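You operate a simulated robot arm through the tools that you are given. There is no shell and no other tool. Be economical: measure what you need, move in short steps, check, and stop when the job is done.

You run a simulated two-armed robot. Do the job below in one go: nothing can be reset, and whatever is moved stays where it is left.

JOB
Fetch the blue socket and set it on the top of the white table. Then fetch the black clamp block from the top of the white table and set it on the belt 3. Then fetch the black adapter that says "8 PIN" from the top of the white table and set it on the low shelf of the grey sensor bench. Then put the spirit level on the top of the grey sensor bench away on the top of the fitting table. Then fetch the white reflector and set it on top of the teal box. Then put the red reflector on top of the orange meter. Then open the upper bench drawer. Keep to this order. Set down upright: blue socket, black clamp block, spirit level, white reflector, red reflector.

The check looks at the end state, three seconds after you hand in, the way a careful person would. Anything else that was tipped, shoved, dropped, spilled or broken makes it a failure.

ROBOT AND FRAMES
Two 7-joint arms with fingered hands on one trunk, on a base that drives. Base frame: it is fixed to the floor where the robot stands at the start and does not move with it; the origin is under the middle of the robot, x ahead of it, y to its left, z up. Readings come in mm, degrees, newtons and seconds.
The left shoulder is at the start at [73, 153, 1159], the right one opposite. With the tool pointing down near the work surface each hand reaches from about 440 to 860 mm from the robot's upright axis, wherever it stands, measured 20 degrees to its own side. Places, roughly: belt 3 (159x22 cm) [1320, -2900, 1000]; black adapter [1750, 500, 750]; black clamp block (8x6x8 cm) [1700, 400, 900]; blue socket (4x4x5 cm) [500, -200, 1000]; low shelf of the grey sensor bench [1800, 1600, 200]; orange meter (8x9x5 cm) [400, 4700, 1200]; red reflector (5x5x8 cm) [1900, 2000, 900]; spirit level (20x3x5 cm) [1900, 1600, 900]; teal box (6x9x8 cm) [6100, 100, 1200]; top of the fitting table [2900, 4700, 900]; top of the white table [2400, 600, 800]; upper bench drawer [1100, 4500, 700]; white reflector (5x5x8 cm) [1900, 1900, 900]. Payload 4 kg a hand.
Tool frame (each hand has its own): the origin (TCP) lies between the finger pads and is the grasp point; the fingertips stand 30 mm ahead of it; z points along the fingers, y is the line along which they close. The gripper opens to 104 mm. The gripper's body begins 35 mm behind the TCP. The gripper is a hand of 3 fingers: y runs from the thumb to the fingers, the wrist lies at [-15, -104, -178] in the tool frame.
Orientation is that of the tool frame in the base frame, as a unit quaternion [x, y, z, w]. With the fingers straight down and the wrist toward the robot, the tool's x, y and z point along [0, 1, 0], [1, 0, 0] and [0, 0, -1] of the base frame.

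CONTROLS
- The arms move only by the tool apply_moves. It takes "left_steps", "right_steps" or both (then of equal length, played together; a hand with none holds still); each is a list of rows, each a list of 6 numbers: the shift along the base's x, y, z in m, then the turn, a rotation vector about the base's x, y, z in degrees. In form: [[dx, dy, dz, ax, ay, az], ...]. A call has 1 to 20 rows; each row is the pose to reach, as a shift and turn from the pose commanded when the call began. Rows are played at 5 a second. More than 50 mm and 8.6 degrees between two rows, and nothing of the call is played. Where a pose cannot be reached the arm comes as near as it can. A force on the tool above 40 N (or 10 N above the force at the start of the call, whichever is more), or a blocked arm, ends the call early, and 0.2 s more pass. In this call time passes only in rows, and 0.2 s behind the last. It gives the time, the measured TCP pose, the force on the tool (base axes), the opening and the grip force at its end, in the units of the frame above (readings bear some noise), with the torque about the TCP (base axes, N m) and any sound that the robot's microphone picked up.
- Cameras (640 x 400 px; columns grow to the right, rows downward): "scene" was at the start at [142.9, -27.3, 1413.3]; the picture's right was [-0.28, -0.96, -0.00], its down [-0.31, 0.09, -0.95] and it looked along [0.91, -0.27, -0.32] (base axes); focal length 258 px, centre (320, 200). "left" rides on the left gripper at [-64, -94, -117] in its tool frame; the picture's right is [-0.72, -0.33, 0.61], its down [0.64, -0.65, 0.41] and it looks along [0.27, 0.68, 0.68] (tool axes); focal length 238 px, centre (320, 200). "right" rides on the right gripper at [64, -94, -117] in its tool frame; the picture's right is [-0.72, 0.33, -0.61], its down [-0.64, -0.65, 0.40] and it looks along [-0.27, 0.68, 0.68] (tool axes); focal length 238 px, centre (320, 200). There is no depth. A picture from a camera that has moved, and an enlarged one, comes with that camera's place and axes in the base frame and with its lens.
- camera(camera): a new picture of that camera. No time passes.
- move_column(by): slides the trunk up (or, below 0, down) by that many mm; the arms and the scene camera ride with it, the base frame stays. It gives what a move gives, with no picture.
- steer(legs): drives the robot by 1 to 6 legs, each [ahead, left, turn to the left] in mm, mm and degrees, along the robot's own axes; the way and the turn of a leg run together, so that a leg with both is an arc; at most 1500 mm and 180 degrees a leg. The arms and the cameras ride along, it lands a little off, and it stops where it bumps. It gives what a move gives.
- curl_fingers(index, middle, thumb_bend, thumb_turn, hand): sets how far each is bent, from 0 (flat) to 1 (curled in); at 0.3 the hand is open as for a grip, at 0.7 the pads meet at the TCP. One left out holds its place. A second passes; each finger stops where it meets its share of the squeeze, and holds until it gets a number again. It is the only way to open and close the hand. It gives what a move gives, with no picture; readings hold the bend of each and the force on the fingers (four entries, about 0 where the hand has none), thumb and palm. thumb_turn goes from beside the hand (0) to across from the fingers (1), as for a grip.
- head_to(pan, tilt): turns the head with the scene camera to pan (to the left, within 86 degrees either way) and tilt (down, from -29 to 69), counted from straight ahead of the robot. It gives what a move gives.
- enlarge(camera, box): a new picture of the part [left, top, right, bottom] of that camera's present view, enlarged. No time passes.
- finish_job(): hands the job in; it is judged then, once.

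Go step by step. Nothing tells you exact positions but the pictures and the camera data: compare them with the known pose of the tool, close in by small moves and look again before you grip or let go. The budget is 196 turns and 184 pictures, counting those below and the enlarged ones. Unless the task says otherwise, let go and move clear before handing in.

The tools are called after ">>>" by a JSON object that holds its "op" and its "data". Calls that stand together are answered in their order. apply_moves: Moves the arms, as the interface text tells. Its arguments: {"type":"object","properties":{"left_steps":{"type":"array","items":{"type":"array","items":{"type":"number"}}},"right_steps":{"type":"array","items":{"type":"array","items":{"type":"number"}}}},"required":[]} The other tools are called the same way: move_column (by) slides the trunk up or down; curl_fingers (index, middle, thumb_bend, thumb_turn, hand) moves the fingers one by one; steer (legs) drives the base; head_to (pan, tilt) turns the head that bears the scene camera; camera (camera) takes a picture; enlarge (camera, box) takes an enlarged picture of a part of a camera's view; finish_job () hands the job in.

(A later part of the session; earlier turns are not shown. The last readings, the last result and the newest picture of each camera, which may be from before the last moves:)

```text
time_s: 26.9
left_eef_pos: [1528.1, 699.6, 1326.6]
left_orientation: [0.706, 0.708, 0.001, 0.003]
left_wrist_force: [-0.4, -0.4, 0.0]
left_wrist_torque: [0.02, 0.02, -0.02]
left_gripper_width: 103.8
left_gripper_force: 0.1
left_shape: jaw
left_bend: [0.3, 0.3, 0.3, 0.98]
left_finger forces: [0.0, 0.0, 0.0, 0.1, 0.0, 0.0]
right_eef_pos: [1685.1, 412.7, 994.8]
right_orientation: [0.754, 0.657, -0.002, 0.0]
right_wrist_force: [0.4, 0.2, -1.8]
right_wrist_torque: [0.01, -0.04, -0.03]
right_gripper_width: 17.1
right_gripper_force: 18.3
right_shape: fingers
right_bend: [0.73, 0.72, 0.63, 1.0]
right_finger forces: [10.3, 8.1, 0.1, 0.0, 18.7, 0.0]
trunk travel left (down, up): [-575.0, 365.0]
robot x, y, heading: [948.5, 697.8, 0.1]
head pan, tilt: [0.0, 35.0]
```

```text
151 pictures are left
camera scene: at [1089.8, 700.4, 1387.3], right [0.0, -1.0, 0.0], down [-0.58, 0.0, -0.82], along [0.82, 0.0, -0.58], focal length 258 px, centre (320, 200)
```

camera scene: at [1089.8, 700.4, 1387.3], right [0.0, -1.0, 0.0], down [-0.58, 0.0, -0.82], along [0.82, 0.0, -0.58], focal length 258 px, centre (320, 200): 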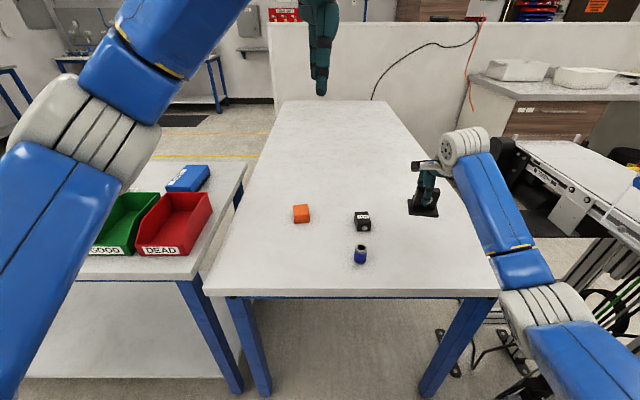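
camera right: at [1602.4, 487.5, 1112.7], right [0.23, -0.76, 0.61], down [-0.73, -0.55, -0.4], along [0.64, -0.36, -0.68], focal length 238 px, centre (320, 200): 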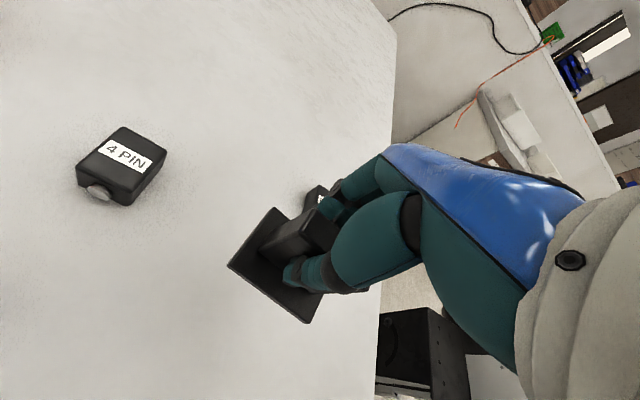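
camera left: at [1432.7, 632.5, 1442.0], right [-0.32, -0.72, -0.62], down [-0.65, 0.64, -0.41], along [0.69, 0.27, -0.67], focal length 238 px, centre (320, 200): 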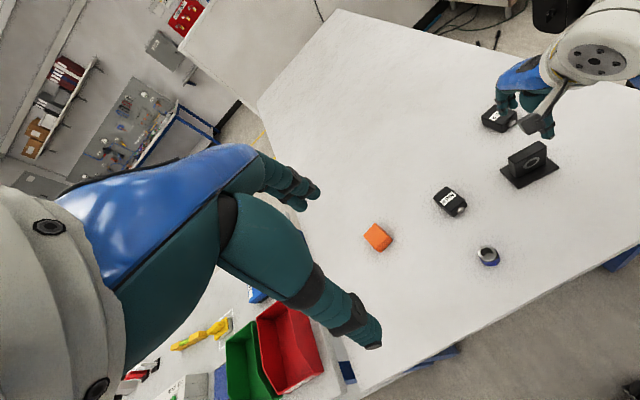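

The clamp is held firmly. I raise and tuck it, then back out and look right towards belt 3.

>>> {"op": "apply_moves", "data": {"right_steps": [[0, 0, 0.045, 0, 0, 0], [0, 0, 0.09, 0, 0, 0], [-0.02, 0, 0.13, 0, 0, 1], [-0.05, 0, 0.165, 0, 0, 2], [-0.085, 0.0, 0.195, 0, 0, 4], [-0.125, 0.0, 0.22, 0, 0, 6], [-0.165, -0.005, 0.245, 0, 0, 8], [-0.21, -0.01, 0.255, 0, 0, 8], [-0.245, -0.02, 0.265, 0, 0, 8]]}}

>>> {"op": "steer", "data": {"legs": [[-1000, 0, 0]]}}

>>> {"op": "head_to", "data": {"pan": -60, "tilt": 20}}

>>> {"op": "camera", "data": {"camera": "scene"}}

```text
time_s: 28.9
left_eef_pos: [1526.0, 698.9, 1328.5]
left_orientation: [0.705, 0.709, 0.003, 0.003]
left_wrist_force: [0.0, 0.2, -0.8]
left_wrist_torque: [-0.02, 0.0, -0.02]
left_gripper_width: 103.5
left_gripper_force: 0.0
left_shape: jaw
left_bend: [0.3, 0.3, 0.3, 0.98]
left_finger forces: [0.0, 0.0, 0.1, 0.1, 0.0, 0.1]
right_eef_pos: [1436.1, 387.7, 1263.8]
right_orientation: [0.705, 0.709, -0.001, -0.001]
right_wrist_force: [-0.1, 0.0, -1.6]
right_wrist_torque: [0.0, -0.02, -0.03]
right_gripper_width: 17.1
right_gripper_force: 18.2
right_shape: fingers
right_bend: [0.73, 0.73, 0.63, 1.0]
right_finger forces: [10.1, 7.9, 0.0, 0.0, 18.3, 0.1]
trunk travel left (down, up): [-575.0, 365.0]
robot x, y, heading: [945.7, 699.0, 0.3]
head pan, tilt: [0.0, 35.0]
```

```text
time_s: 34.0
left_eef_pos: [536.0, 696.4, 1326.4]
left_orientation: [0.696, 0.718, 0.002, 0.002]
left_wrist_force: [-0.5, -0.4, 0.3]
left_wrist_torque: [-0.01, 0.02, 0.01]
left_gripper_width: 103.4
left_gripper_force: 0.2
left_shape: jaw
left_bend: [0.3, 0.3, 0.3, 0.98]
left_finger forces: [0.1, 0.0, 0.1, 0.1, 0.0, 0.0]
right_eef_pos: [454.5, 384.0, 1262.0]
right_orientation: [0.696, 0.718, -0.002, -0.001]
right_wrist_force: [-0.1, 0.6, -1.4]
right_wrist_torque: [0.02, 0.0, 0.01]
right_gripper_width: 17.0
right_gripper_force: 17.8
right_shape: fingers
right_bend: [0.73, 0.73, 0.63, 1.0]
right_finger forces: [10.1, 7.8, 0.0, 0.0, 18.2, 0.0]
trunk travel left (down, up): [-575.0, 365.0]
robot x, y, heading: [-47.3, 687.0, 1.5]
head pan, tilt: [0.0, 35.0]
```

```text
time_s: 35.3
left_eef_pos: [532.2, 696.9, 1328.0]
left_orientation: [0.697, 0.717, 0.003, 0.002]
left_wrist_force: [-0.3, -0.3, 0.1]
left_wrist_torque: [-0.02, 0.0, 0.01]
left_gripper_width: 103.6
left_gripper_force: 0.0
left_shape: jaw
left_bend: [0.3, 0.3, 0.3, 0.98]
left_finger forces: [0.0, 0.1, 0.0, 0.0, 0.0, 0.0]
right_eef_pos: [451.0, 385.9, 1263.0]
right_orientation: [0.696, 0.718, 0.0, 0.0]
right_wrist_force: [0.1, -0.2, -2.0]
right_wrist_torque: [-0.01, -0.02, -0.02]
right_gripper_width: 16.6
right_gripper_force: 18.2
right_shape: fingers
right_bend: [0.73, 0.73, 0.63, 1.0]
right_finger forces: [10.1, 8.0, 0.0, 0.0, 18.2, 0.1]
trunk travel left (down, up): [-575.0, 365.0]
robot x, y, heading: [-45.2, 685.0, 1.7]
head pan, tilt: [-60.0, 20.0]
```

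```text
150 pictures are left
camera scene: at [57.4, 603.9, 1411.2], right [-0.85, -0.53, 0.0], down [-0.18, 0.29, -0.94], along [0.49, -0.8, -0.34], focal length 258 px, centre (320, 200)
```

scene: 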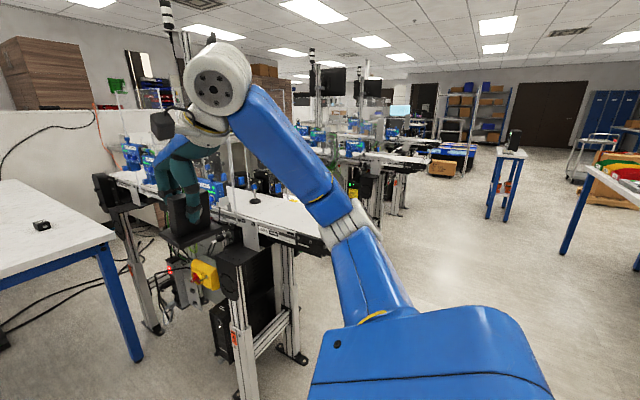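

The floor to the right is open; a small table stands near [-220, -3320]. I drive sideways to y≈-2000 and look again.

>>> {"op": "steer", "data": {"legs": [[0, 0, -1.6], [0, -1350, 0], [0, -1350, 0]]}}

>>> {"op": "head_to", "data": {"pan": -45, "tilt": 25}}

>>> {"op": "camera", "data": {"camera": "scene"}}

>>> {"op": "camera", "data": {"camera": "right"}}

```text
time_s: 48.8
left_eef_pos: [571.0, -2005.0, 1328.5]
left_orientation: [0.705, 0.709, 0.001, 0.004]
left_wrist_force: [0.3, 0.2, 0.0]
left_wrist_torque: [-0.03, 0.0, -0.01]
left_gripper_width: 103.8
left_gripper_force: 0.1
left_shape: jaw
left_bend: [0.3, 0.3, 0.3, 0.98]
left_finger forces: [0.0, 0.0, 0.1, 0.1, 0.0, 0.0]
right_eef_pos: [481.8, -2314.1, 1264.4]
right_orientation: [0.704, 0.71, -0.001, 0.001]
right_wrist_force: [-1.2, -0.6, -1.1]
right_wrist_torque: [-0.01, -0.04, -0.01]
right_gripper_width: 16.8
right_gripper_force: 18.5
right_shape: fingers
right_bend: [0.73, 0.73, 0.63, 1.0]
right_finger forces: [10.1, 7.9, 0.0, 0.1, 18.2, 0.0]
trunk travel left (down, up): [-575.0, 365.0]
robot x, y, heading: [-10.7, -2006.5, 0.4]
head pan, tilt: [-60.0, 20.0]
```

```text
time_s: 49.5
left_eef_pos: [567.9, -2005.6, 1329.3]
left_orientation: [0.704, 0.71, 0.002, 0.004]
left_wrist_force: [-0.7, 0.3, 0.6]
left_wrist_torque: [-0.02, 0.02, -0.01]
left_gripper_width: 103.9
left_gripper_force: 0.0
left_shape: jaw
left_bend: [0.3, 0.3, 0.3, 0.98]
left_finger forces: [0.0, 0.0, 0.0, 0.0, 0.0, 0.0]
right_eef_pos: [479.5, -2315.5, 1264.0]
right_orientation: [0.705, 0.709, 0.0, 0.001]
right_wrist_force: [0.5, -0.7, -1.7]
right_wrist_torque: [0.02, -0.03, 0.02]
right_gripper_width: 16.8
right_gripper_force: 17.8
right_shape: fingers
right_bend: [0.73, 0.73, 0.63, 1.0]
right_finger forces: [10.1, 7.9, 0.0, 0.0, 18.1, 0.1]
trunk travel left (down, up): [-575.0, 365.0]
robot x, y, heading: [-7.8, -2006.1, 0.3]
head pan, tilt: [-45.0, 25.0]
```

```text
149 pictures are left
camera scene: at [111.1, -2072.8, 1403.1], right [-0.7, -0.71, 0.0], down [-0.3, 0.3, -0.91], along [0.64, -0.64, -0.43], focal length 258 px, centre (320, 200)
```

scene: 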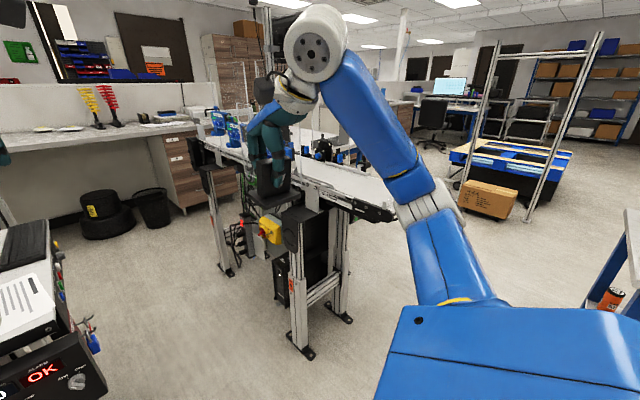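

```text
148 pictures are left
camera right: at [386.4, -2251.4, 1380.5], right [0.33, -0.72, 0.62], down [-0.65, -0.65, -0.4], along [0.69, -0.26, -0.68], focal length 238 px, centre (320, 200)
```

right: 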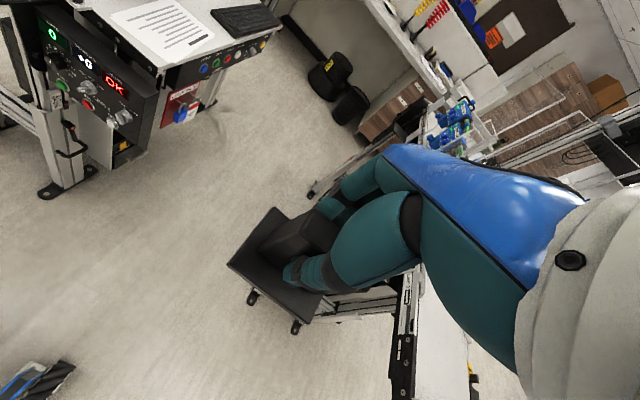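

The belt ahead-right has its near-left corner at about [485, -2808], matching belt 3. I drive right 690 mm and look.

>>> {"op": "steer", "data": {"legs": [[0, -690, -0.3]]}}

>>> {"op": "head_to", "data": {"pan": -20, "tilt": 30}}

>>> {"op": "camera", "data": {"camera": "scene"}}

>>> {"op": "camera", "data": {"camera": "left"}}

>>> {"op": "camera", "data": {"camera": "right"}}

```text
time_s: 53.3
left_eef_pos: [568.9, -2696.4, 1329.0]
left_orientation: [0.708, 0.706, 0.001, 0.006]
left_wrist_force: [0.1, -0.3, 0.5]
left_wrist_torque: [-0.01, 0.04, -0.01]
left_gripper_width: 103.7
left_gripper_force: 0.0
left_shape: jaw
left_bend: [0.3, 0.3, 0.3, 0.98]
left_finger forces: [0.0, 0.0, 0.0, 0.0, 0.0, 0.0]
right_eef_pos: [477.8, -3005.5, 1265.2]
right_orientation: [0.707, 0.707, -0.002, 0.002]
right_wrist_force: [-0.2, 0.4, -2.1]
right_wrist_torque: [0.01, -0.02, -0.01]
right_gripper_width: 17.1
right_gripper_force: 18.2
right_shape: fingers
right_bend: [0.73, 0.73, 0.63, 1.0]
right_finger forces: [10.0, 7.9, 0.1, 0.0, 18.2, 0.1]
trunk travel left (down, up): [-575.0, 365.0]
robot x, y, heading: [-9.5, -2695.8, -0.4]
head pan, tilt: [-45.0, 25.0]
```

```text
time_s: 54.2
left_eef_pos: [566.9, -2699.3, 1330.1]
left_orientation: [0.709, 0.706, 0.003, 0.004]
left_wrist_force: [-0.3, 0.2, 0.2]
left_wrist_torque: [0.03, 0.03, 0.01]
left_gripper_width: 104.0
left_gripper_force: 0.0
left_shape: jaw
left_bend: [0.3, 0.3, 0.3, 0.98]
left_finger forces: [0.1, 0.0, 0.1, 0.0, 0.1, 0.0]
right_eef_pos: [475.3, -3009.1, 1264.4]
right_orientation: [0.707, 0.707, 0.0, 0.002]
right_wrist_force: [0.2, 0.3, -0.8]
right_wrist_torque: [-0.02, -0.01, 0.02]
right_gripper_width: 17.0
right_gripper_force: 17.9
right_shape: fingers
right_bend: [0.73, 0.73, 0.63, 1.0]
right_finger forces: [10.1, 7.8, 0.0, 0.0, 18.3, 0.1]
trunk travel left (down, up): [-575.0, 365.0]
robot x, y, heading: [-6.7, -2699.0, -0.3]
head pan, tilt: [-20.0, 30.0]
```

```text
147 pictures are left
camera scene: at [131.1, -2727.7, 1395.2], right [-0.35, -0.94, 0.0], down [-0.47, 0.17, -0.86], along [0.81, -0.3, -0.5], focal length 258 px, centre (320, 200)
```

scene: 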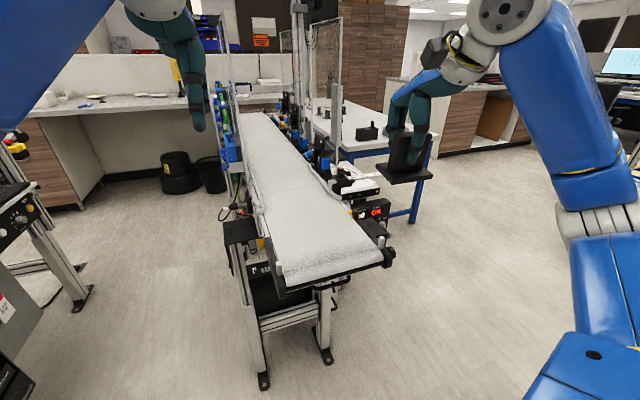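

```text
146 pictures are left
camera left: at [469.9, -2763.1, 1445.0], right [-0.32, -0.72, -0.62], down [-0.65, 0.64, -0.41], along [0.69, 0.26, -0.67], focal length 238 px, centre (320, 200)
```

left: 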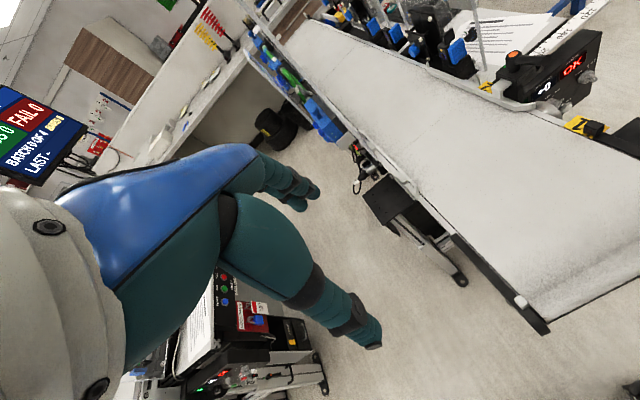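

```text
145 pictures are left
camera right: at [382.3, -2943.9, 1381.2], right [0.32, -0.72, 0.62], down [-0.65, -0.64, -0.4], along [0.68, -0.27, -0.68], focal length 238 px, centre (320, 200)
```

right: 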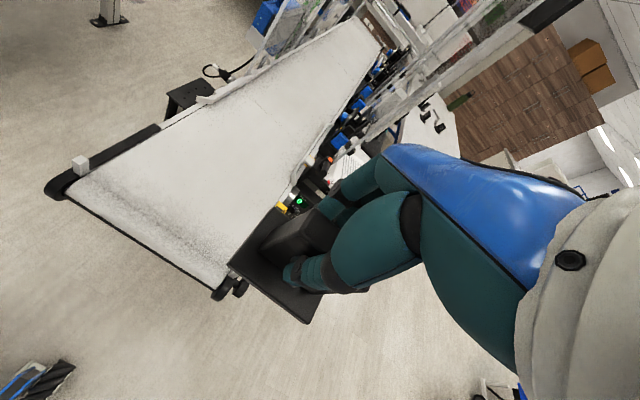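

Belt 3 lies free ahead, surface z ≈ 960–1000, centre line y ≈ -2908. I bring the clamp over [680, -2910].

>>> {"op": "apply_moves", "data": {"right_steps": [[0.035, 0.02, -0.01, 0, 0, 0], [0.07, 0.04, -0.02, 0, 0, 0], [0.105, 0.06, -0.04, 0, 0, 0], [0.14, 0.075, -0.06, 0, 0, 0], [0.17, 0.09, -0.09, 0, 0, 0], [0.204, 0.098, -0.12, 0, 0, 0], [0.204, 0.098, -0.15, 0, 0, 0]]}}

>>> {"op": "camera", "data": {"camera": "scene"}}

>>> {"op": "camera", "data": {"camera": "left"}}

>>> {"op": "camera", "data": {"camera": "right"}}

```text
time_s: 55.8
left_eef_pos: [566.0, -2701.5, 1329.1]
left_orientation: [0.709, 0.706, 0.003, 0.005]
left_wrist_force: [0.7, 0.0, 1.2]
left_wrist_torque: [-0.01, 0.0, -0.03]
left_gripper_width: 103.8
left_gripper_force: 0.0
left_shape: jaw
left_bend: [0.3, 0.3, 0.3, 0.98]
left_finger forces: [0.1, 0.0, 0.0, 0.0, 0.0, 0.0]
right_eef_pos: [679.5, -2913.1, 1113.9]
right_orientation: [0.708, 0.706, 0.0, 0.002]
right_wrist_force: [0.4, -0.2, -1.0]
right_wrist_torque: [-0.03, -0.02, 0.0]
right_gripper_width: 16.8
right_gripper_force: 17.9
right_shape: fingers
right_bend: [0.73, 0.73, 0.63, 1.0]
right_finger forces: [10.0, 7.9, 0.1, 0.1, 18.0, 0.0]
trunk travel left (down, up): [-575.0, 365.0]
robot x, y, heading: [-8.2, -2699.1, -0.3]
head pan, tilt: [-20.0, 30.0]
```

```text
144 pictures are left
camera scene: at [132.3, -2728.7, 1395.1], right [-0.35, -0.94, 0.0], down [-0.47, 0.17, -0.86], along [0.81, -0.3, -0.5], focal length 258 px, centre (320, 200)
```

scene: 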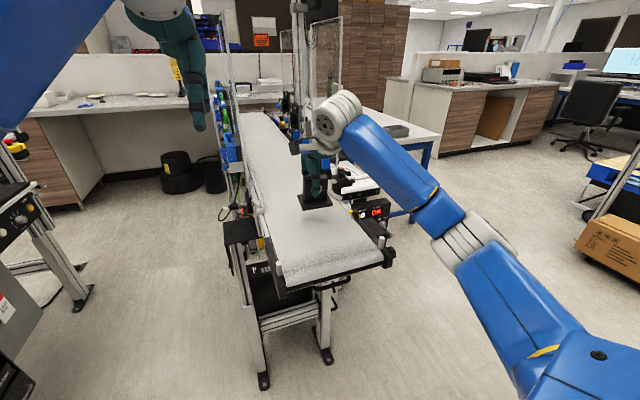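

```text
143 pictures are left
camera left: at [470.2, -2764.1, 1445.0], right [-0.32, -0.72, -0.62], down [-0.65, 0.64, -0.41], along [0.69, 0.26, -0.67], focal length 238 px, centre (320, 200)
```

left: 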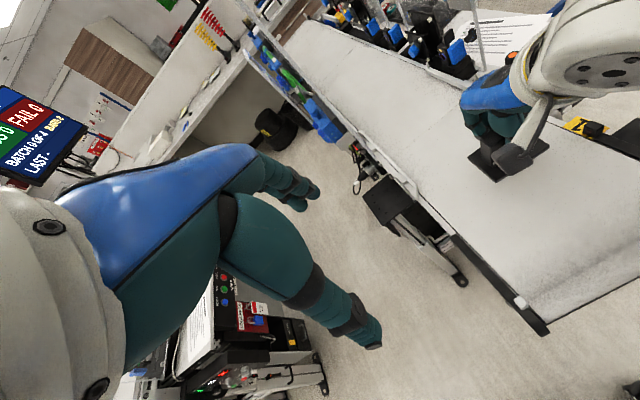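

```text
142 pictures are left
camera right: at [586.4, -2847.6, 1229.3], right [0.32, -0.72, 0.62], down [-0.65, -0.64, -0.4], along [0.69, -0.27, -0.68], focal length 238 px, centre (320, 200)
```

right: 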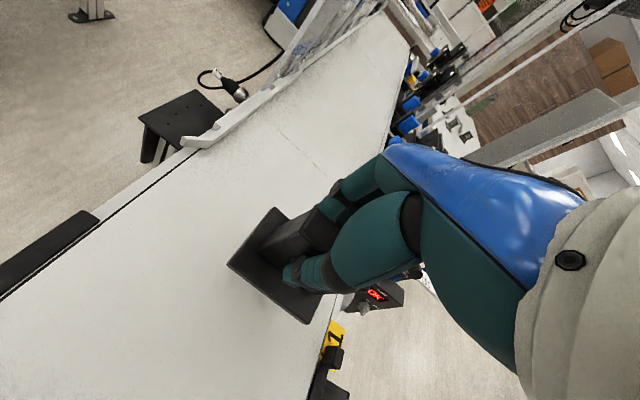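

I check the belt's yellow label before lowering.

>>> {"op": "enlarge", "data": {"camera": "right", "box": [300, 310, 370, 370]}}

>>> {"op": "enlarge", "data": {"camera": "left", "box": [540, 100, 640, 170]}}

>>> {"op": "enlarge", "data": {"camera": "scene", "box": [220, 80, 420, 280]}}

```text
6.67 times, centred on (335, 340) of right
camera zoom: at [586.4, -2847.6, 1229.3], right [0.32, -0.72, 0.62], down [-0.65, -0.64, -0.4], along [0.69, -0.27, -0.68], focal length 1589 px, centre (220, -733)
```

zoom: 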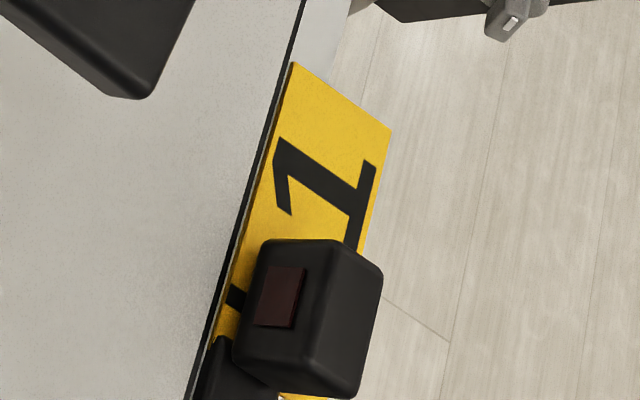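

```text
5.71 times, centred on (590, 135) of left
camera zoom: at [470.2, -2764.1, 1445.0], right [-0.32, -0.72, -0.62], down [-0.65, 0.64, -0.41], along [0.69, 0.26, -0.67], focal length 1362 px, centre (-1223, 571)
```

zoom: 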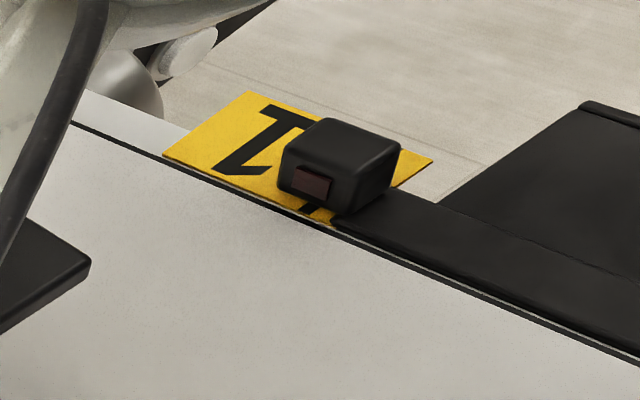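

```text
2.00 times, centred on (320, 180) of scene
camera zoom: at [132.3, -2728.7, 1395.1], right [-0.35, -0.94, 0.0], down [-0.47, 0.17, -0.86], along [0.81, -0.3, -0.5], focal length 516 px, centre (320, 240)
```

zoom: 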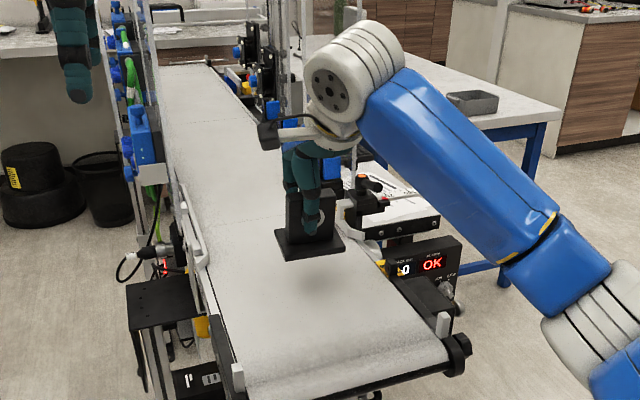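

By position this is the third belt (lines at y≈-180, -1500, -2900); the yellow tags are zone numbers along each belt. I lower the clamp carefully.

>>> {"op": "apply_moves", "data": {"right_steps": [[0, 0, -0.02, 0, 0, 0], [0, 0, -0.036, 0, 0, 0], [0, 0, -0.04, 0, 0, 0], [0, 0, -0.044, 0, 0, 0], [0, 0, -0.048, 0, 0, 0]]}}

>>> {"op": "enlarge", "data": {"camera": "scene", "box": [260, 140, 380, 240]}}

```text
time_s: 57.0
left_eef_pos: [568.1, -2700.8, 1329.5]
left_orientation: [0.708, 0.706, 0.003, 0.004]
left_wrist_force: [0.6, -0.5, -0.4]
left_wrist_torque: [0.0, 0.0, 0.03]
left_gripper_width: 103.8
left_gripper_force: 0.0
left_shape: jaw
left_bend: [0.3, 0.3, 0.3, 0.98]
left_finger forces: [0.0, 0.1, 0.0, 0.1, 0.0, 0.0]
right_eef_pos: [678.4, -2910.7, 1066.2]
right_orientation: [0.708, 0.706, 0.001, 0.002]
right_wrist_force: [0.3, 0.5, -2.5]
right_wrist_torque: [0.02, 0.0, -0.01]
right_gripper_width: 17.0
right_gripper_force: 17.6
right_shape: fingers
right_bend: [0.73, 0.73, 0.63, 1.0]
right_finger forces: [10.1, 8.0, 0.1, 0.1, 18.0, 0.0]
trunk travel left (down, up): [-575.0, 365.0]
robot x, y, heading: [-9.0, -2701.1, -0.1]
head pan, tilt: [-20.0, 30.0]
```

```text
4.00 times, centred on (320, 190) of scene
camera zoom: at [132.3, -2729.0, 1395.1], right [-0.35, -0.94, 0.0], down [-0.47, 0.17, -0.86], along [0.81, -0.3, -0.5], focal length 1032 px, centre (320, 240)
```

zoom: 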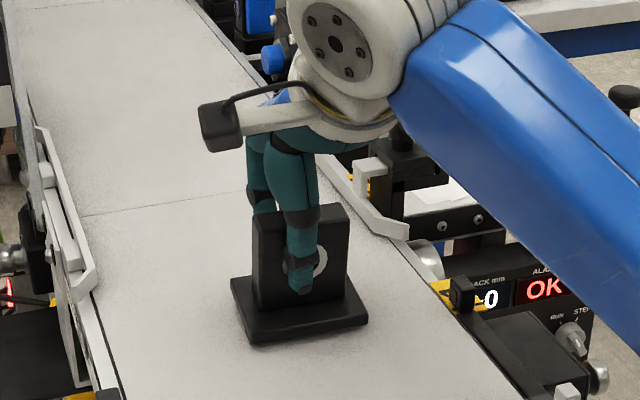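

Still in the air; I continue down in 4 mm rows.

>>> {"op": "apply_moves", "data": {"right_steps": [[0, 0, -0.004, 0, 0, 0], [0, 0, -0.008, 0, 0, 0], [0, 0, -0.012, 0, 0, 0], [0, 0, -0.015, 0, 0, 0]]}}

>>> {"op": "enlarge", "data": {"camera": "scene", "box": [260, 140, 380, 240]}}

```text
time_s: 58.0
left_eef_pos: [566.2, -2699.8, 1330.4]
left_orientation: [0.708, 0.707, 0.002, 0.004]
left_wrist_force: [-0.1, -0.1, -0.3]
left_wrist_torque: [-0.02, 0.01, 0.03]
left_gripper_width: 103.7
left_gripper_force: 0.1
left_shape: jaw
left_bend: [0.3, 0.3, 0.3, 0.98]
left_finger forces: [0.0, 0.0, 0.0, 0.0, 0.0, 0.1]
right_eef_pos: [680.1, -2910.5, 1056.6]
right_orientation: [0.708, 0.706, 0.004, 0.005]
right_wrist_force: [14.7, -4.1, 22.5]
right_wrist_torque: [-0.1, -0.12, 0.02]
right_gripper_width: 16.5
right_gripper_force: 23.6
right_shape: fingers
right_bend: [0.73, 0.73, 0.66, 1.0]
right_finger forces: [15.6, 14.8, 0.0, 0.0, 16.0, 0.0]
trunk travel left (down, up): [-575.0, 365.0]
robot x, y, heading: [-10.1, -2698.8, -0.3]
head pan, tilt: [-20.0, 30.0]
```

```text
4.00 times, centred on (320, 190) of scene
camera zoom: at [131.0, -2728.6, 1395.6], right [-0.35, -0.94, 0.0], down [-0.47, 0.17, -0.86], along [0.81, -0.3, -0.5], focal length 1032 px, centre (320, 240)
```

zoom: 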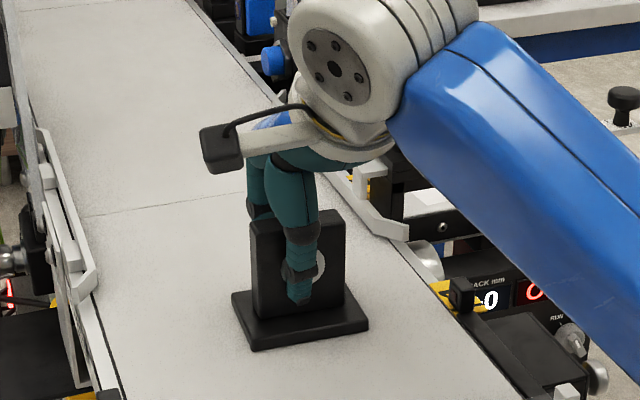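

It stands on the belt, pressed with ~22 N. I ease up 4 mm, then open.

>>> {"op": "apply_moves", "data": {"right_steps": [[0, 0, 0.004, 0, 0, 0]]}}

>>> {"op": "curl_fingers", "data": {"hand": "right", "index": 0.5, "middle": 0.5, "thumb_bend": 0.5}}

>>> {"op": "enlarge", "data": {"camera": "scene", "box": [260, 140, 380, 240]}}

```text
time_s: 58.4
left_eef_pos: [567.5, -2700.3, 1332.0]
left_orientation: [0.708, 0.706, 0.003, 0.004]
left_wrist_force: [-0.1, 0.3, -0.5]
left_wrist_torque: [-0.01, -0.01, -0.02]
left_gripper_width: 103.7
left_gripper_force: 0.0
left_shape: jaw
left_bend: [0.3, 0.3, 0.3, 0.98]
left_finger forces: [0.0, 0.0, 0.0, 0.1, 0.1, 0.1]
right_eef_pos: [680.5, -2911.7, 1056.8]
right_orientation: [0.709, 0.706, 0.001, 0.002]
right_wrist_force: [14.1, -3.5, 17.3]
right_wrist_torque: [-0.08, -0.25, 0.01]
right_gripper_width: 16.3
right_gripper_force: 23.2
right_shape: fingers
right_bend: [0.73, 0.73, 0.66, 1.0]
right_finger forces: [15.6, 14.8, 0.0, 0.1, 15.7, 0.1]
trunk travel left (down, up): [-575.0, 365.0]
robot x, y, heading: [-10.7, -2699.4, -0.1]
head pan, tilt: [-20.0, 30.0]
```

```text
time_s: 59.4
left_eef_pos: [566.4, -2700.2, 1329.2]
left_orientation: [0.709, 0.706, 0.003, 0.004]
left_wrist_force: [0.7, 0.4, -0.3]
left_wrist_torque: [0.01, 0.03, -0.01]
left_gripper_width: 103.9
left_gripper_force: 0.0
left_shape: jaw
left_bend: [0.3, 0.3, 0.3, 0.98]
left_finger forces: [0.1, 0.0, 0.0, 0.1, 0.0, 0.1]
right_eef_pos: [679.9, -2909.8, 1055.8]
right_orientation: [0.708, 0.706, 0.0, 0.001]
right_wrist_force: [0.4, 0.3, 0.4]
right_wrist_torque: [0.01, -0.01, 0.0]
right_gripper_width: 51.6
right_gripper_force: 0.1
right_shape: fingers
right_bend: [0.5, 0.5, 0.5, 1.0]
right_finger forces: [0.0, 0.0, 0.0, 0.0, 0.0, 0.0]
trunk travel left (down, up): [-575.0, 365.0]
robot x, y, heading: [-7.1, -2695.4, -0.3]
head pan, tilt: [-20.0, 30.0]
```

```text
4.00 times, centred on (320, 190) of scene
camera zoom: at [131.7, -2728.7, 1395.1], right [-0.35, -0.94, 0.0], down [-0.47, 0.17, -0.86], along [0.81, -0.3, -0.5], focal length 1032 px, centre (320, 240)
```

zoom: 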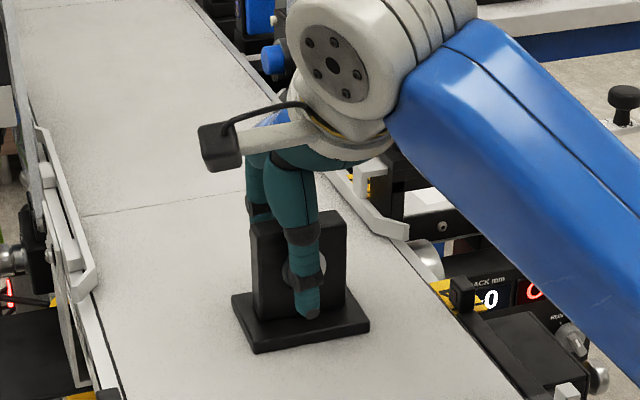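

Released and standing. I rise, tuck the hand, check, and then drive back the same way.

>>> {"op": "apply_moves", "data": {"right_steps": [[0, 0, 0.015, 0, 0, 0], [0, 0, 0.05, 0, 0, 0], [0, 0, 0.09, 0, 0, 0], [0, 0, 0.135, 0, 0, 0], [-0.03, -0.01, 0.165, 0, 0, 0], [-0.07, -0.03, 0.19, 0, 0, 0], [-0.11, -0.05, 0.21, 0, 0, 0], [-0.15, -0.07, 0.21, 0, 0, 0], [-0.19, -0.09, 0.21, 0, 0, 0]]}}

>>> {"op": "camera", "data": {"camera": "scene"}}

>>> {"op": "steer", "data": {"legs": [[0, 1350, 0], [0, 1350, 0], [0, 700, 0]]}}

>>> {"op": "head_to", "data": {"pan": 0, "tilt": 30}}

>>> {"op": "camera", "data": {"camera": "scene"}}

```text
refused: row 6 steps farther than a row can; nothing moved
```

```text
135 pictures are left
camera scene: at [131.7, -2728.7, 1395.1], right [-0.35, -0.94, 0.0], down [-0.47, 0.17, -0.86], along [0.81, -0.3, -0.5], focal length 258 px, centre (320, 200)
```

scene: 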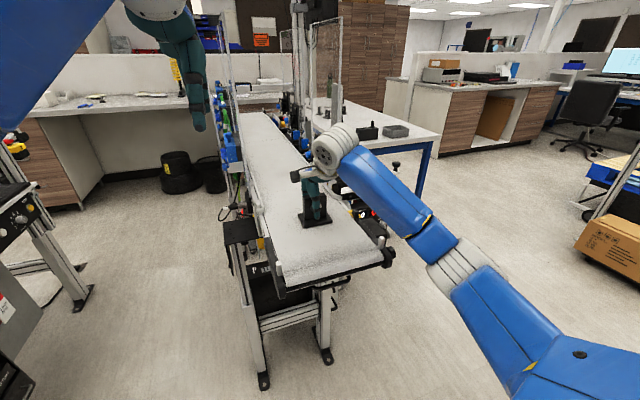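

```text
time_s: 65.0
left_eef_pos: [563.3, -1511.4, 1333.5]
left_orientation: [0.708, 0.707, 0.005, 0.01]
left_wrist_force: [0.6, 0.5, 0.9]
left_wrist_torque: [-0.03, 0.0, 0.03]
left_gripper_width: 103.9
left_gripper_force: 0.1
left_shape: jaw
left_bend: [0.3, 0.3, 0.3, 0.98]
left_finger forces: [0.1, 0.0, 0.0, 0.0, 0.0, 0.0]
right_eef_pos: [678.2, -1731.8, 1058.7]
right_orientation: [0.715, 0.699, -0.004, 0.008]
right_wrist_force: [2.3, -17.7, -4.4]
right_wrist_torque: [-0.5, 0.08, -0.68]
right_gripper_width: 53.9
right_gripper_force: 10.2
right_shape: fingers
right_bend: [0.48, 0.49, 0.5, 1.0]
right_finger forces: [19.1, 1.7, 0.0, 0.0, 0.0, 0.0]
trunk travel left (down, up): [-575.0, 365.0]
robot x, y, heading: [-10.0, -1503.9, 0.3]
head pan, tilt: [-20.0, 30.0]
stopped in leg 1: the force on the tool passed its limit at 54 N (the readings are from after the stop); the commanded pose is now the measured one
```

```text
time_s: 65.8
left_eef_pos: [562.8, -1511.1, 1332.0]
left_orientation: [0.708, 0.706, 0.006, 0.01]
left_wrist_force: [-0.2, 0.3, 0.7]
left_wrist_torque: [0.01, -0.02, 0.03]
left_gripper_width: 103.9
left_gripper_force: 0.0
left_shape: jaw
left_bend: [0.3, 0.3, 0.3, 0.98]
left_finger forces: [0.0, 0.1, 0.1, 0.0, 0.0, 0.1]
right_eef_pos: [678.7, -1728.9, 1058.5]
right_orientation: [0.714, 0.7, -0.003, 0.008]
right_wrist_force: [2.3, -25.6, -5.9]
right_wrist_torque: [-0.62, 0.19, -0.87]
right_gripper_width: 54.1
right_gripper_force: 15.0
right_shape: fingers
right_bend: [0.48, 0.49, 0.5, 1.0]
right_finger forces: [27.3, 2.8, 0.1, 0.0, 0.0, 0.1]
trunk travel left (down, up): [-575.0, 365.0]
robot x, y, heading: [-9.2, -1502.7, 0.2]
head pan, tilt: [0.0, 30.0]
```

```text
134 pictures are left
camera scene: at [138.4, -1515.2, 1394.8], right [0.0, -1.0, -0.01], down [-0.5, 0.01, -0.86], along [0.86, 0.01, -0.5], focal length 258 px, centre (320, 200)
```

scene: 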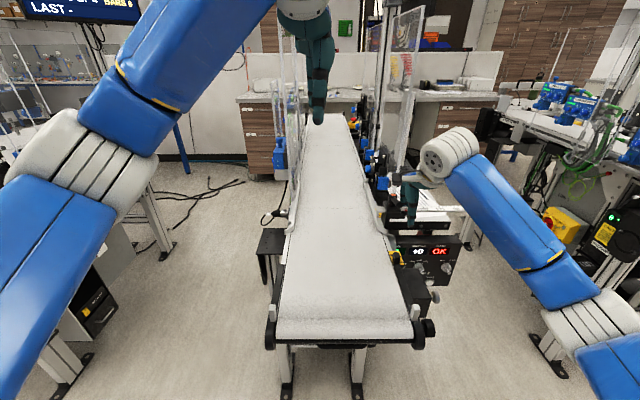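

My lift was refused for step size and the drive then ran with the hand still low — my mistake. The hand has now met something beside the middle belt. I look before moving anything.

>>> {"op": "camera", "data": {"camera": "right"}}

>>> {"op": "enlarge", "data": {"camera": "scene", "box": [340, 130, 480, 310]}}

>>> {"op": "camera", "data": {"camera": "left"}}

```text
133 pictures are left
camera right: at [586.0, -1661.8, 1173.7], right [0.31, -0.72, 0.63], down [-0.66, -0.63, -0.4], along [0.68, -0.29, -0.67], focal length 238 px, centre (320, 200)
```

right: 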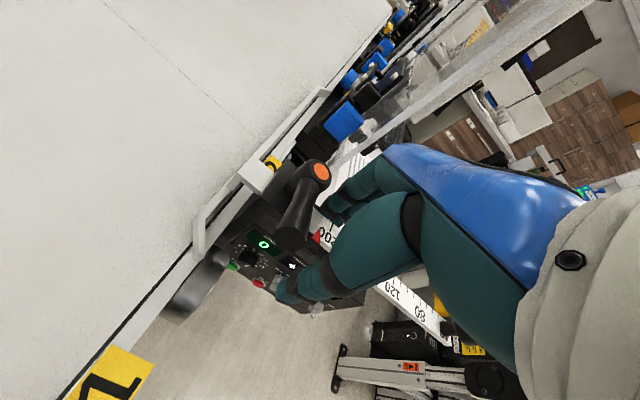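

```text
2.22 times, centred on (410, 220) of scene
camera zoom: at [138.4, -1515.2, 1394.8], right [0.0, -1.0, -0.01], down [-0.5, 0.01, -0.86], along [0.86, 0.01, -0.5], focal length 573 px, centre (120, 156)
```

zoom: 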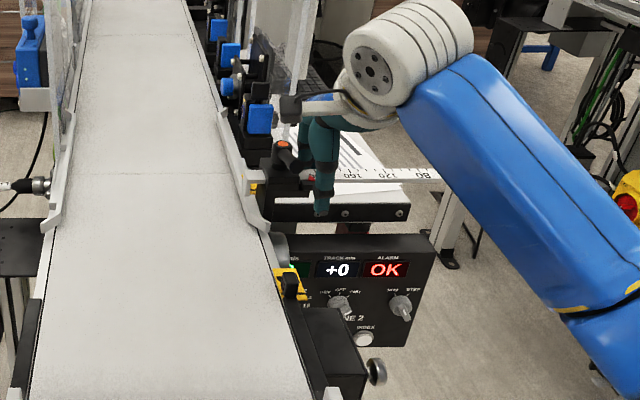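

```text
131 pictures are left
camera left: at [464.9, -1575.3, 1446.9], right [-0.31, -0.72, -0.62], down [-0.64, 0.64, -0.42], along [0.7, 0.26, -0.67], focal length 238 px, centre (320, 200)
```

left: 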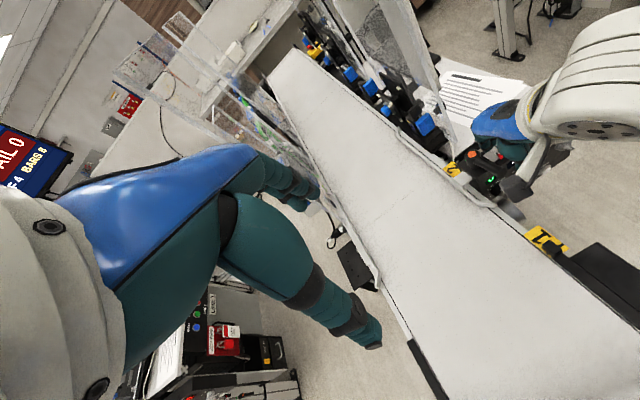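

The panel reads "LINE 2 … +0 OK", so the previous one was indeed line 3. The hand is only leaning on the guide handle; I back away sideways, then lift.

>>> {"op": "apply_moves", "data": {"right_steps": [[0, -0.015, 0, 0, 0, 0], [0, -0.04, 0, 0, 0, 0], [0, -0.07, 0, 0, 0, 0], [0, -0.07, 0.04, 0, 0, 0], [0, -0.07, 0.08, 0, 0, 0], [0, -0.07, 0.12, 0, 0, 0], [0, -0.07, 0.16, 0, 0, 0], [-0.03, -0.07, 0.19, 0, 0, 0], [-0.07, -0.07, 0.21, 0, 0, 0], [-0.11, -0.07, 0.21, 0, 0, 0], [-0.15, -0.07, 0.21, 0, 0, 0], [-0.19, -0.07, 0.21, 0, 0, 0]]}}

>>> {"op": "head_to", "data": {"pan": -40, "tilt": 25}}

>>> {"op": "camera", "data": {"camera": "scene"}}

>>> {"op": "camera", "data": {"camera": "right"}}

```text
time_s: 68.4
left_eef_pos: [559.0, -1509.6, 1334.2]
left_orientation: [0.707, 0.707, 0.006, 0.011]
left_wrist_force: [-0.5, 0.2, 1.4]
left_wrist_torque: [0.0, -0.02, -0.02]
left_gripper_width: 103.7
left_gripper_force: 0.0
left_shape: jaw
left_bend: [0.3, 0.3, 0.3, 0.98]
left_finger forces: [0.0, 0.1, 0.0, 0.0, 0.1, 0.0]
right_eef_pos: [483.8, -1794.0, 1272.3]
right_orientation: [0.712, 0.702, -0.001, 0.009]
right_wrist_force: [-0.5, 0.3, -0.2]
right_wrist_torque: [-0.01, -0.02, -0.01]
right_gripper_width: 51.6
right_gripper_force: 0.1
right_shape: fingers
right_bend: [0.5, 0.5, 0.5, 1.0]
right_finger forces: [0.0, 0.0, 0.0, 0.0, 0.0, 0.0]
trunk travel left (down, up): [-575.0, 365.0]
robot x, y, heading: [-7.3, -1507.0, 0.2]
head pan, tilt: [0.0, 30.0]
```

```text
time_s: 69.5
left_eef_pos: [561.8, -1507.1, 1332.8]
left_orientation: [0.707, 0.707, 0.004, 0.01]
left_wrist_force: [-0.1, -0.3, 0.5]
left_wrist_torque: [0.03, 0.01, -0.02]
left_gripper_width: 103.7
left_gripper_force: 0.0
left_shape: jaw
left_bend: [0.3, 0.3, 0.3, 0.98]
left_finger forces: [0.1, 0.1, 0.0, 0.0, 0.0, 0.0]
right_eef_pos: [487.2, -1793.1, 1271.1]
right_orientation: [0.712, 0.702, -0.001, 0.008]
right_wrist_force: [0.1, 0.1, -0.2]
right_wrist_torque: [-0.02, 0.02, -0.02]
right_gripper_width: 51.8
right_gripper_force: 0.0
right_shape: fingers
right_bend: [0.5, 0.5, 0.5, 1.0]
right_finger forces: [0.0, 0.0, 0.0, 0.0, 0.0, 0.0]
trunk travel left (down, up): [-575.0, 365.0]
robot x, y, heading: [-8.0, -1504.3, 0.2]
head pan, tilt: [-40.0, 25.0]
```

```text
130 pictures are left
camera scene: at [116.2, -1565.9, 1403.1], right [-0.64, -0.77, 0.0], down [-0.33, 0.27, -0.91], along [0.7, -0.58, -0.43], focal length 258 px, centre (320, 200)
```

scene: 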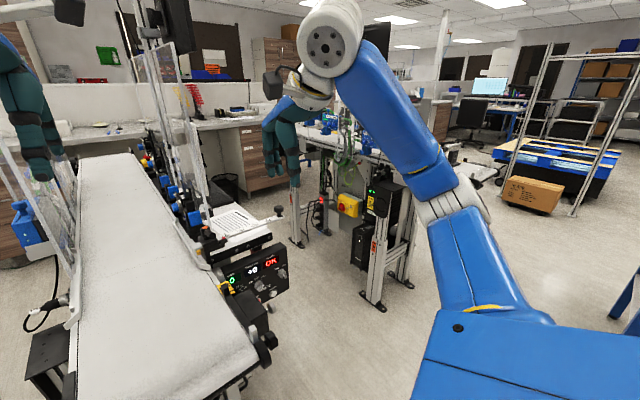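

```text
129 pictures are left
camera right: at [393.7, -1726.4, 1385.6], right [0.31, -0.72, 0.63], down [-0.66, -0.64, -0.4], along [0.69, -0.29, -0.67], focal length 238 px, centre (320, 200)
```

right: 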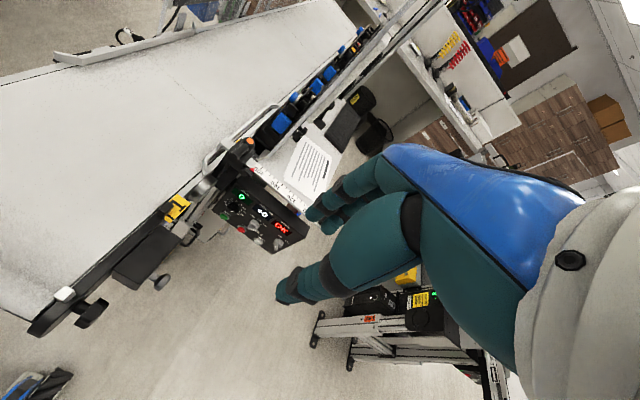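

Clear now, and line 2 looks unchanged. I go back to see whether the clamp still stands on belt 3.

>>> {"op": "steer", "data": {"legs": [[0, -1150, 0]]}}

>>> {"op": "head_to", "data": {"pan": -18, "tilt": 30}}

>>> {"op": "camera", "data": {"camera": "scene"}}

>>> {"op": "camera", "data": {"camera": "right"}}

```text
time_s: 75.4
left_eef_pos: [562.1, -2666.0, 1333.0]
left_orientation: [0.709, 0.705, 0.004, 0.01]
left_wrist_force: [0.1, 0.4, 0.4]
left_wrist_torque: [0.01, 0.0, 0.03]
left_gripper_width: 103.5
left_gripper_force: 0.0
left_shape: jaw
left_bend: [0.3, 0.3, 0.3, 0.98]
left_finger forces: [0.0, 0.0, 0.0, 0.0, 0.0, 0.0]
right_eef_pos: [486.3, -2951.0, 1271.7]
right_orientation: [0.715, 0.7, -0.002, 0.01]
right_wrist_force: [1.0, 0.2, 0.1]
right_wrist_torque: [-0.02, 0.0, 0.03]
right_gripper_width: 51.8
right_gripper_force: 0.0
right_shape: fingers
right_bend: [0.5, 0.5, 0.5, 1.0]
right_finger forces: [0.1, 0.1, 0.0, 0.0, 0.0, 0.0]
trunk travel left (down, up): [-575.0, 365.0]
robot x, y, heading: [-8.3, -2664.7, 0.1]
head pan, tilt: [-40.0, 25.0]
```

```text
time_s: 76.2
left_eef_pos: [559.2, -2668.8, 1334.2]
left_orientation: [0.71, 0.704, 0.005, 0.012]
left_wrist_force: [0.5, -0.4, 0.0]
left_wrist_torque: [0.01, 0.01, 0.0]
left_gripper_width: 104.1
left_gripper_force: 0.0
left_shape: jaw
left_bend: [0.3, 0.3, 0.3, 0.98]
left_finger forces: [0.1, 0.1, 0.1, 0.1, 0.0, 0.0]
right_eef_pos: [483.6, -2953.4, 1273.0]
right_orientation: [0.715, 0.7, -0.001, 0.009]
right_wrist_force: [1.2, -0.1, 0.4]
right_wrist_torque: [0.01, -0.01, -0.01]
right_gripper_width: 51.7
right_gripper_force: 0.1
right_shape: fingers
right_bend: [0.5, 0.5, 0.5, 1.0]
right_finger forces: [0.0, 0.0, 0.0, 0.0, 0.0, 0.0]
trunk travel left (down, up): [-575.0, 365.0]
robot x, y, heading: [-9.0, -2666.1, -0.6]
head pan, tilt: [-18.0, 30.0]
```

```text
128 pictures are left
camera scene: at [132.2, -2692.8, 1395.2], right [-0.31, -0.95, 0.0], down [-0.48, 0.16, -0.86], along [0.82, -0.27, -0.5], focal length 258 px, centre (320, 200)
```

scene: 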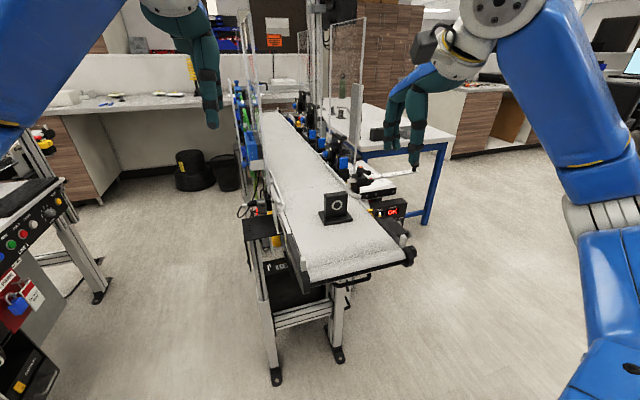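

```text
127 pictures are left
camera right: at [390.6, -2885.6, 1386.6], right [0.3, -0.72, 0.63], down [-0.66, -0.63, -0.4], along [0.69, -0.29, -0.67], focal length 238 px, centre (320, 200)
```

right: 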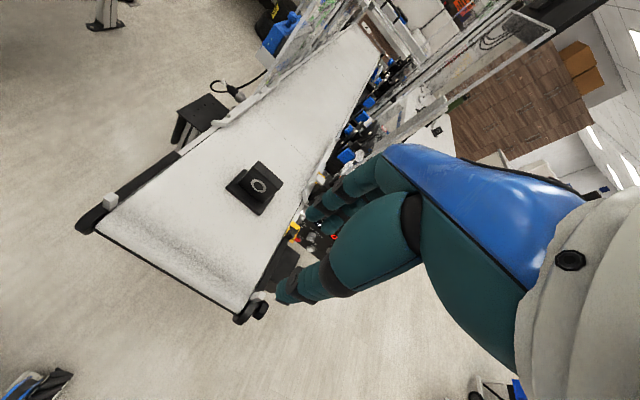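

The clamp stands upright on belt 3, undisturbed. I drive back to the white table, hands high.

>>> {"op": "steer", "data": {"legs": [[0, 1400, 0], [0, 1400, 0], [0, 500, 0]]}}

>>> {"op": "head_to", "data": {"pan": 0, "tilt": 35}}

>>> {"op": "camera", "data": {"camera": "scene"}}

```text
time_s: 92.5
left_eef_pos: [487.4, 676.6, 1334.2]
left_orientation: [0.701, 0.713, 0.008, 0.011]
left_wrist_force: [0.3, -0.8, 0.1]
left_wrist_torque: [0.05, 0.01, 0.05]
left_gripper_width: 103.9
left_gripper_force: 0.0
left_shape: jaw
left_bend: [0.3, 0.3, 0.3, 0.98]
left_finger forces: [0.0, 0.0, 0.0, 0.0, 0.1, 0.0]
right_eef_pos: [418.7, 391.0, 1270.0]
right_orientation: [0.705, 0.709, 0.0, 0.007]
right_wrist_force: [0.4, -0.1, -0.1]
right_wrist_torque: [0.02, 0.04, 0.01]
right_gripper_width: 51.6
right_gripper_force: 0.0
right_shape: fingers
right_bend: [0.5, 0.5, 0.5, 1.0]
right_finger forces: [0.0, 0.0, 0.1, 0.0, 0.0, 0.0]
trunk travel left (down, up): [-575.0, 365.0]
robot x, y, heading: [-80.2, 672.4, 1.5]
head pan, tilt: [-18.0, 30.0]
```

```text
time_s: 93.3
left_eef_pos: [486.4, 680.1, 1335.2]
left_orientation: [0.702, 0.712, 0.006, 0.015]
left_wrist_force: [0.4, 0.4, 0.2]
left_wrist_torque: [0.03, 0.02, 0.01]
left_gripper_width: 103.8
left_gripper_force: 0.0
left_shape: jaw
left_bend: [0.3, 0.3, 0.3, 0.98]
left_finger forces: [0.1, 0.0, 0.0, 0.1, 0.0, 0.0]
right_eef_pos: [416.6, 394.9, 1272.7]
right_orientation: [0.705, 0.709, 0.0, 0.009]
right_wrist_force: [-0.2, -0.6, 0.7]
right_wrist_torque: [0.01, 0.02, 0.01]
right_gripper_width: 51.6
right_gripper_force: 0.2
right_shape: fingers
right_bend: [0.5, 0.5, 0.5, 1.0]
right_finger forces: [0.0, 0.0, 0.1, 0.0, 0.1, 0.0]
trunk travel left (down, up): [-575.0, 365.0]
robot x, y, heading: [-79.4, 670.8, 1.7]
head pan, tilt: [0.0, 35.0]
```

```text
126 pictures are left
camera scene: at [62.4, 671.1, 1387.4], right [0.02, -1.0, 0.0], down [-0.58, -0.01, -0.82], along [0.82, 0.02, -0.58], focal length 258 px, centre (320, 200)
```

scene: 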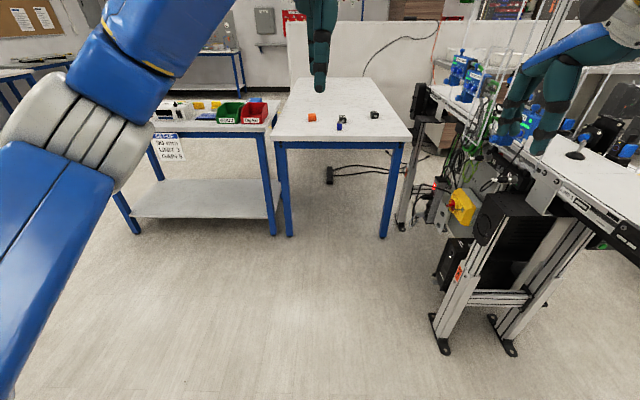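

The way ahead is clear. I drive up to the table.

>>> {"op": "steer", "data": {"legs": [[0, 0, -1.6], [1080, -50, 0]]}}

>>> {"op": "camera", "data": {"camera": "scene"}}

```text
time_s: 99.2
left_eef_pos: [1562.2, 632.2, 1335.9]
left_orientation: [0.706, 0.708, 0.006, 0.017]
left_wrist_force: [0.1, 0.3, 0.3]
left_wrist_torque: [-0.01, 0.02, -0.02]
left_gripper_width: 103.7
left_gripper_force: 0.2
left_shape: jaw
left_bend: [0.3, 0.3, 0.3, 0.98]
left_finger forces: [0.0, 0.0, 0.1, 0.0, 0.0, 0.0]
right_eef_pos: [1489.0, 347.4, 1273.4]
right_orientation: [0.709, 0.705, -0.001, 0.01]
right_wrist_force: [0.4, -0.1, 0.3]
right_wrist_torque: [0.0, 0.0, 0.0]
right_gripper_width: 52.0
right_gripper_force: 0.1
right_shape: fingers
right_bend: [0.5, 0.5, 0.5, 1.0]
right_finger forces: [0.0, 0.0, 0.0, 0.0, 0.0, 0.1]
trunk travel left (down, up): [-575.0, 365.0]
robot x, y, heading: [998.7, 624.3, 0.8]
head pan, tilt: [0.0, 35.0]
```

```text
125 pictures are left
camera scene: at [1138.7, 629.2, 1387.5], right [0.01, -1.0, 0.0], down [-0.58, -0.01, -0.82], along [0.82, 0.01, -0.58], focal length 258 px, centre (320, 200)
```

scene: 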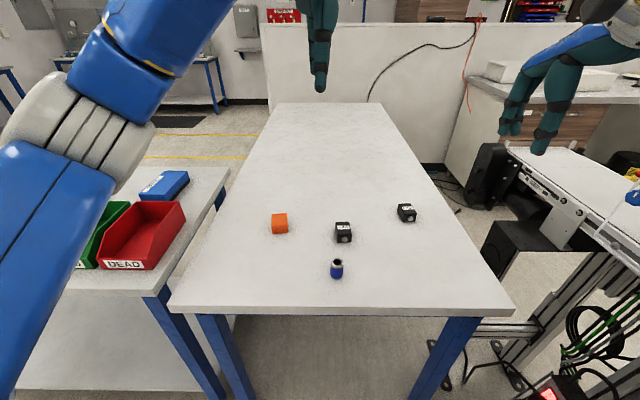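

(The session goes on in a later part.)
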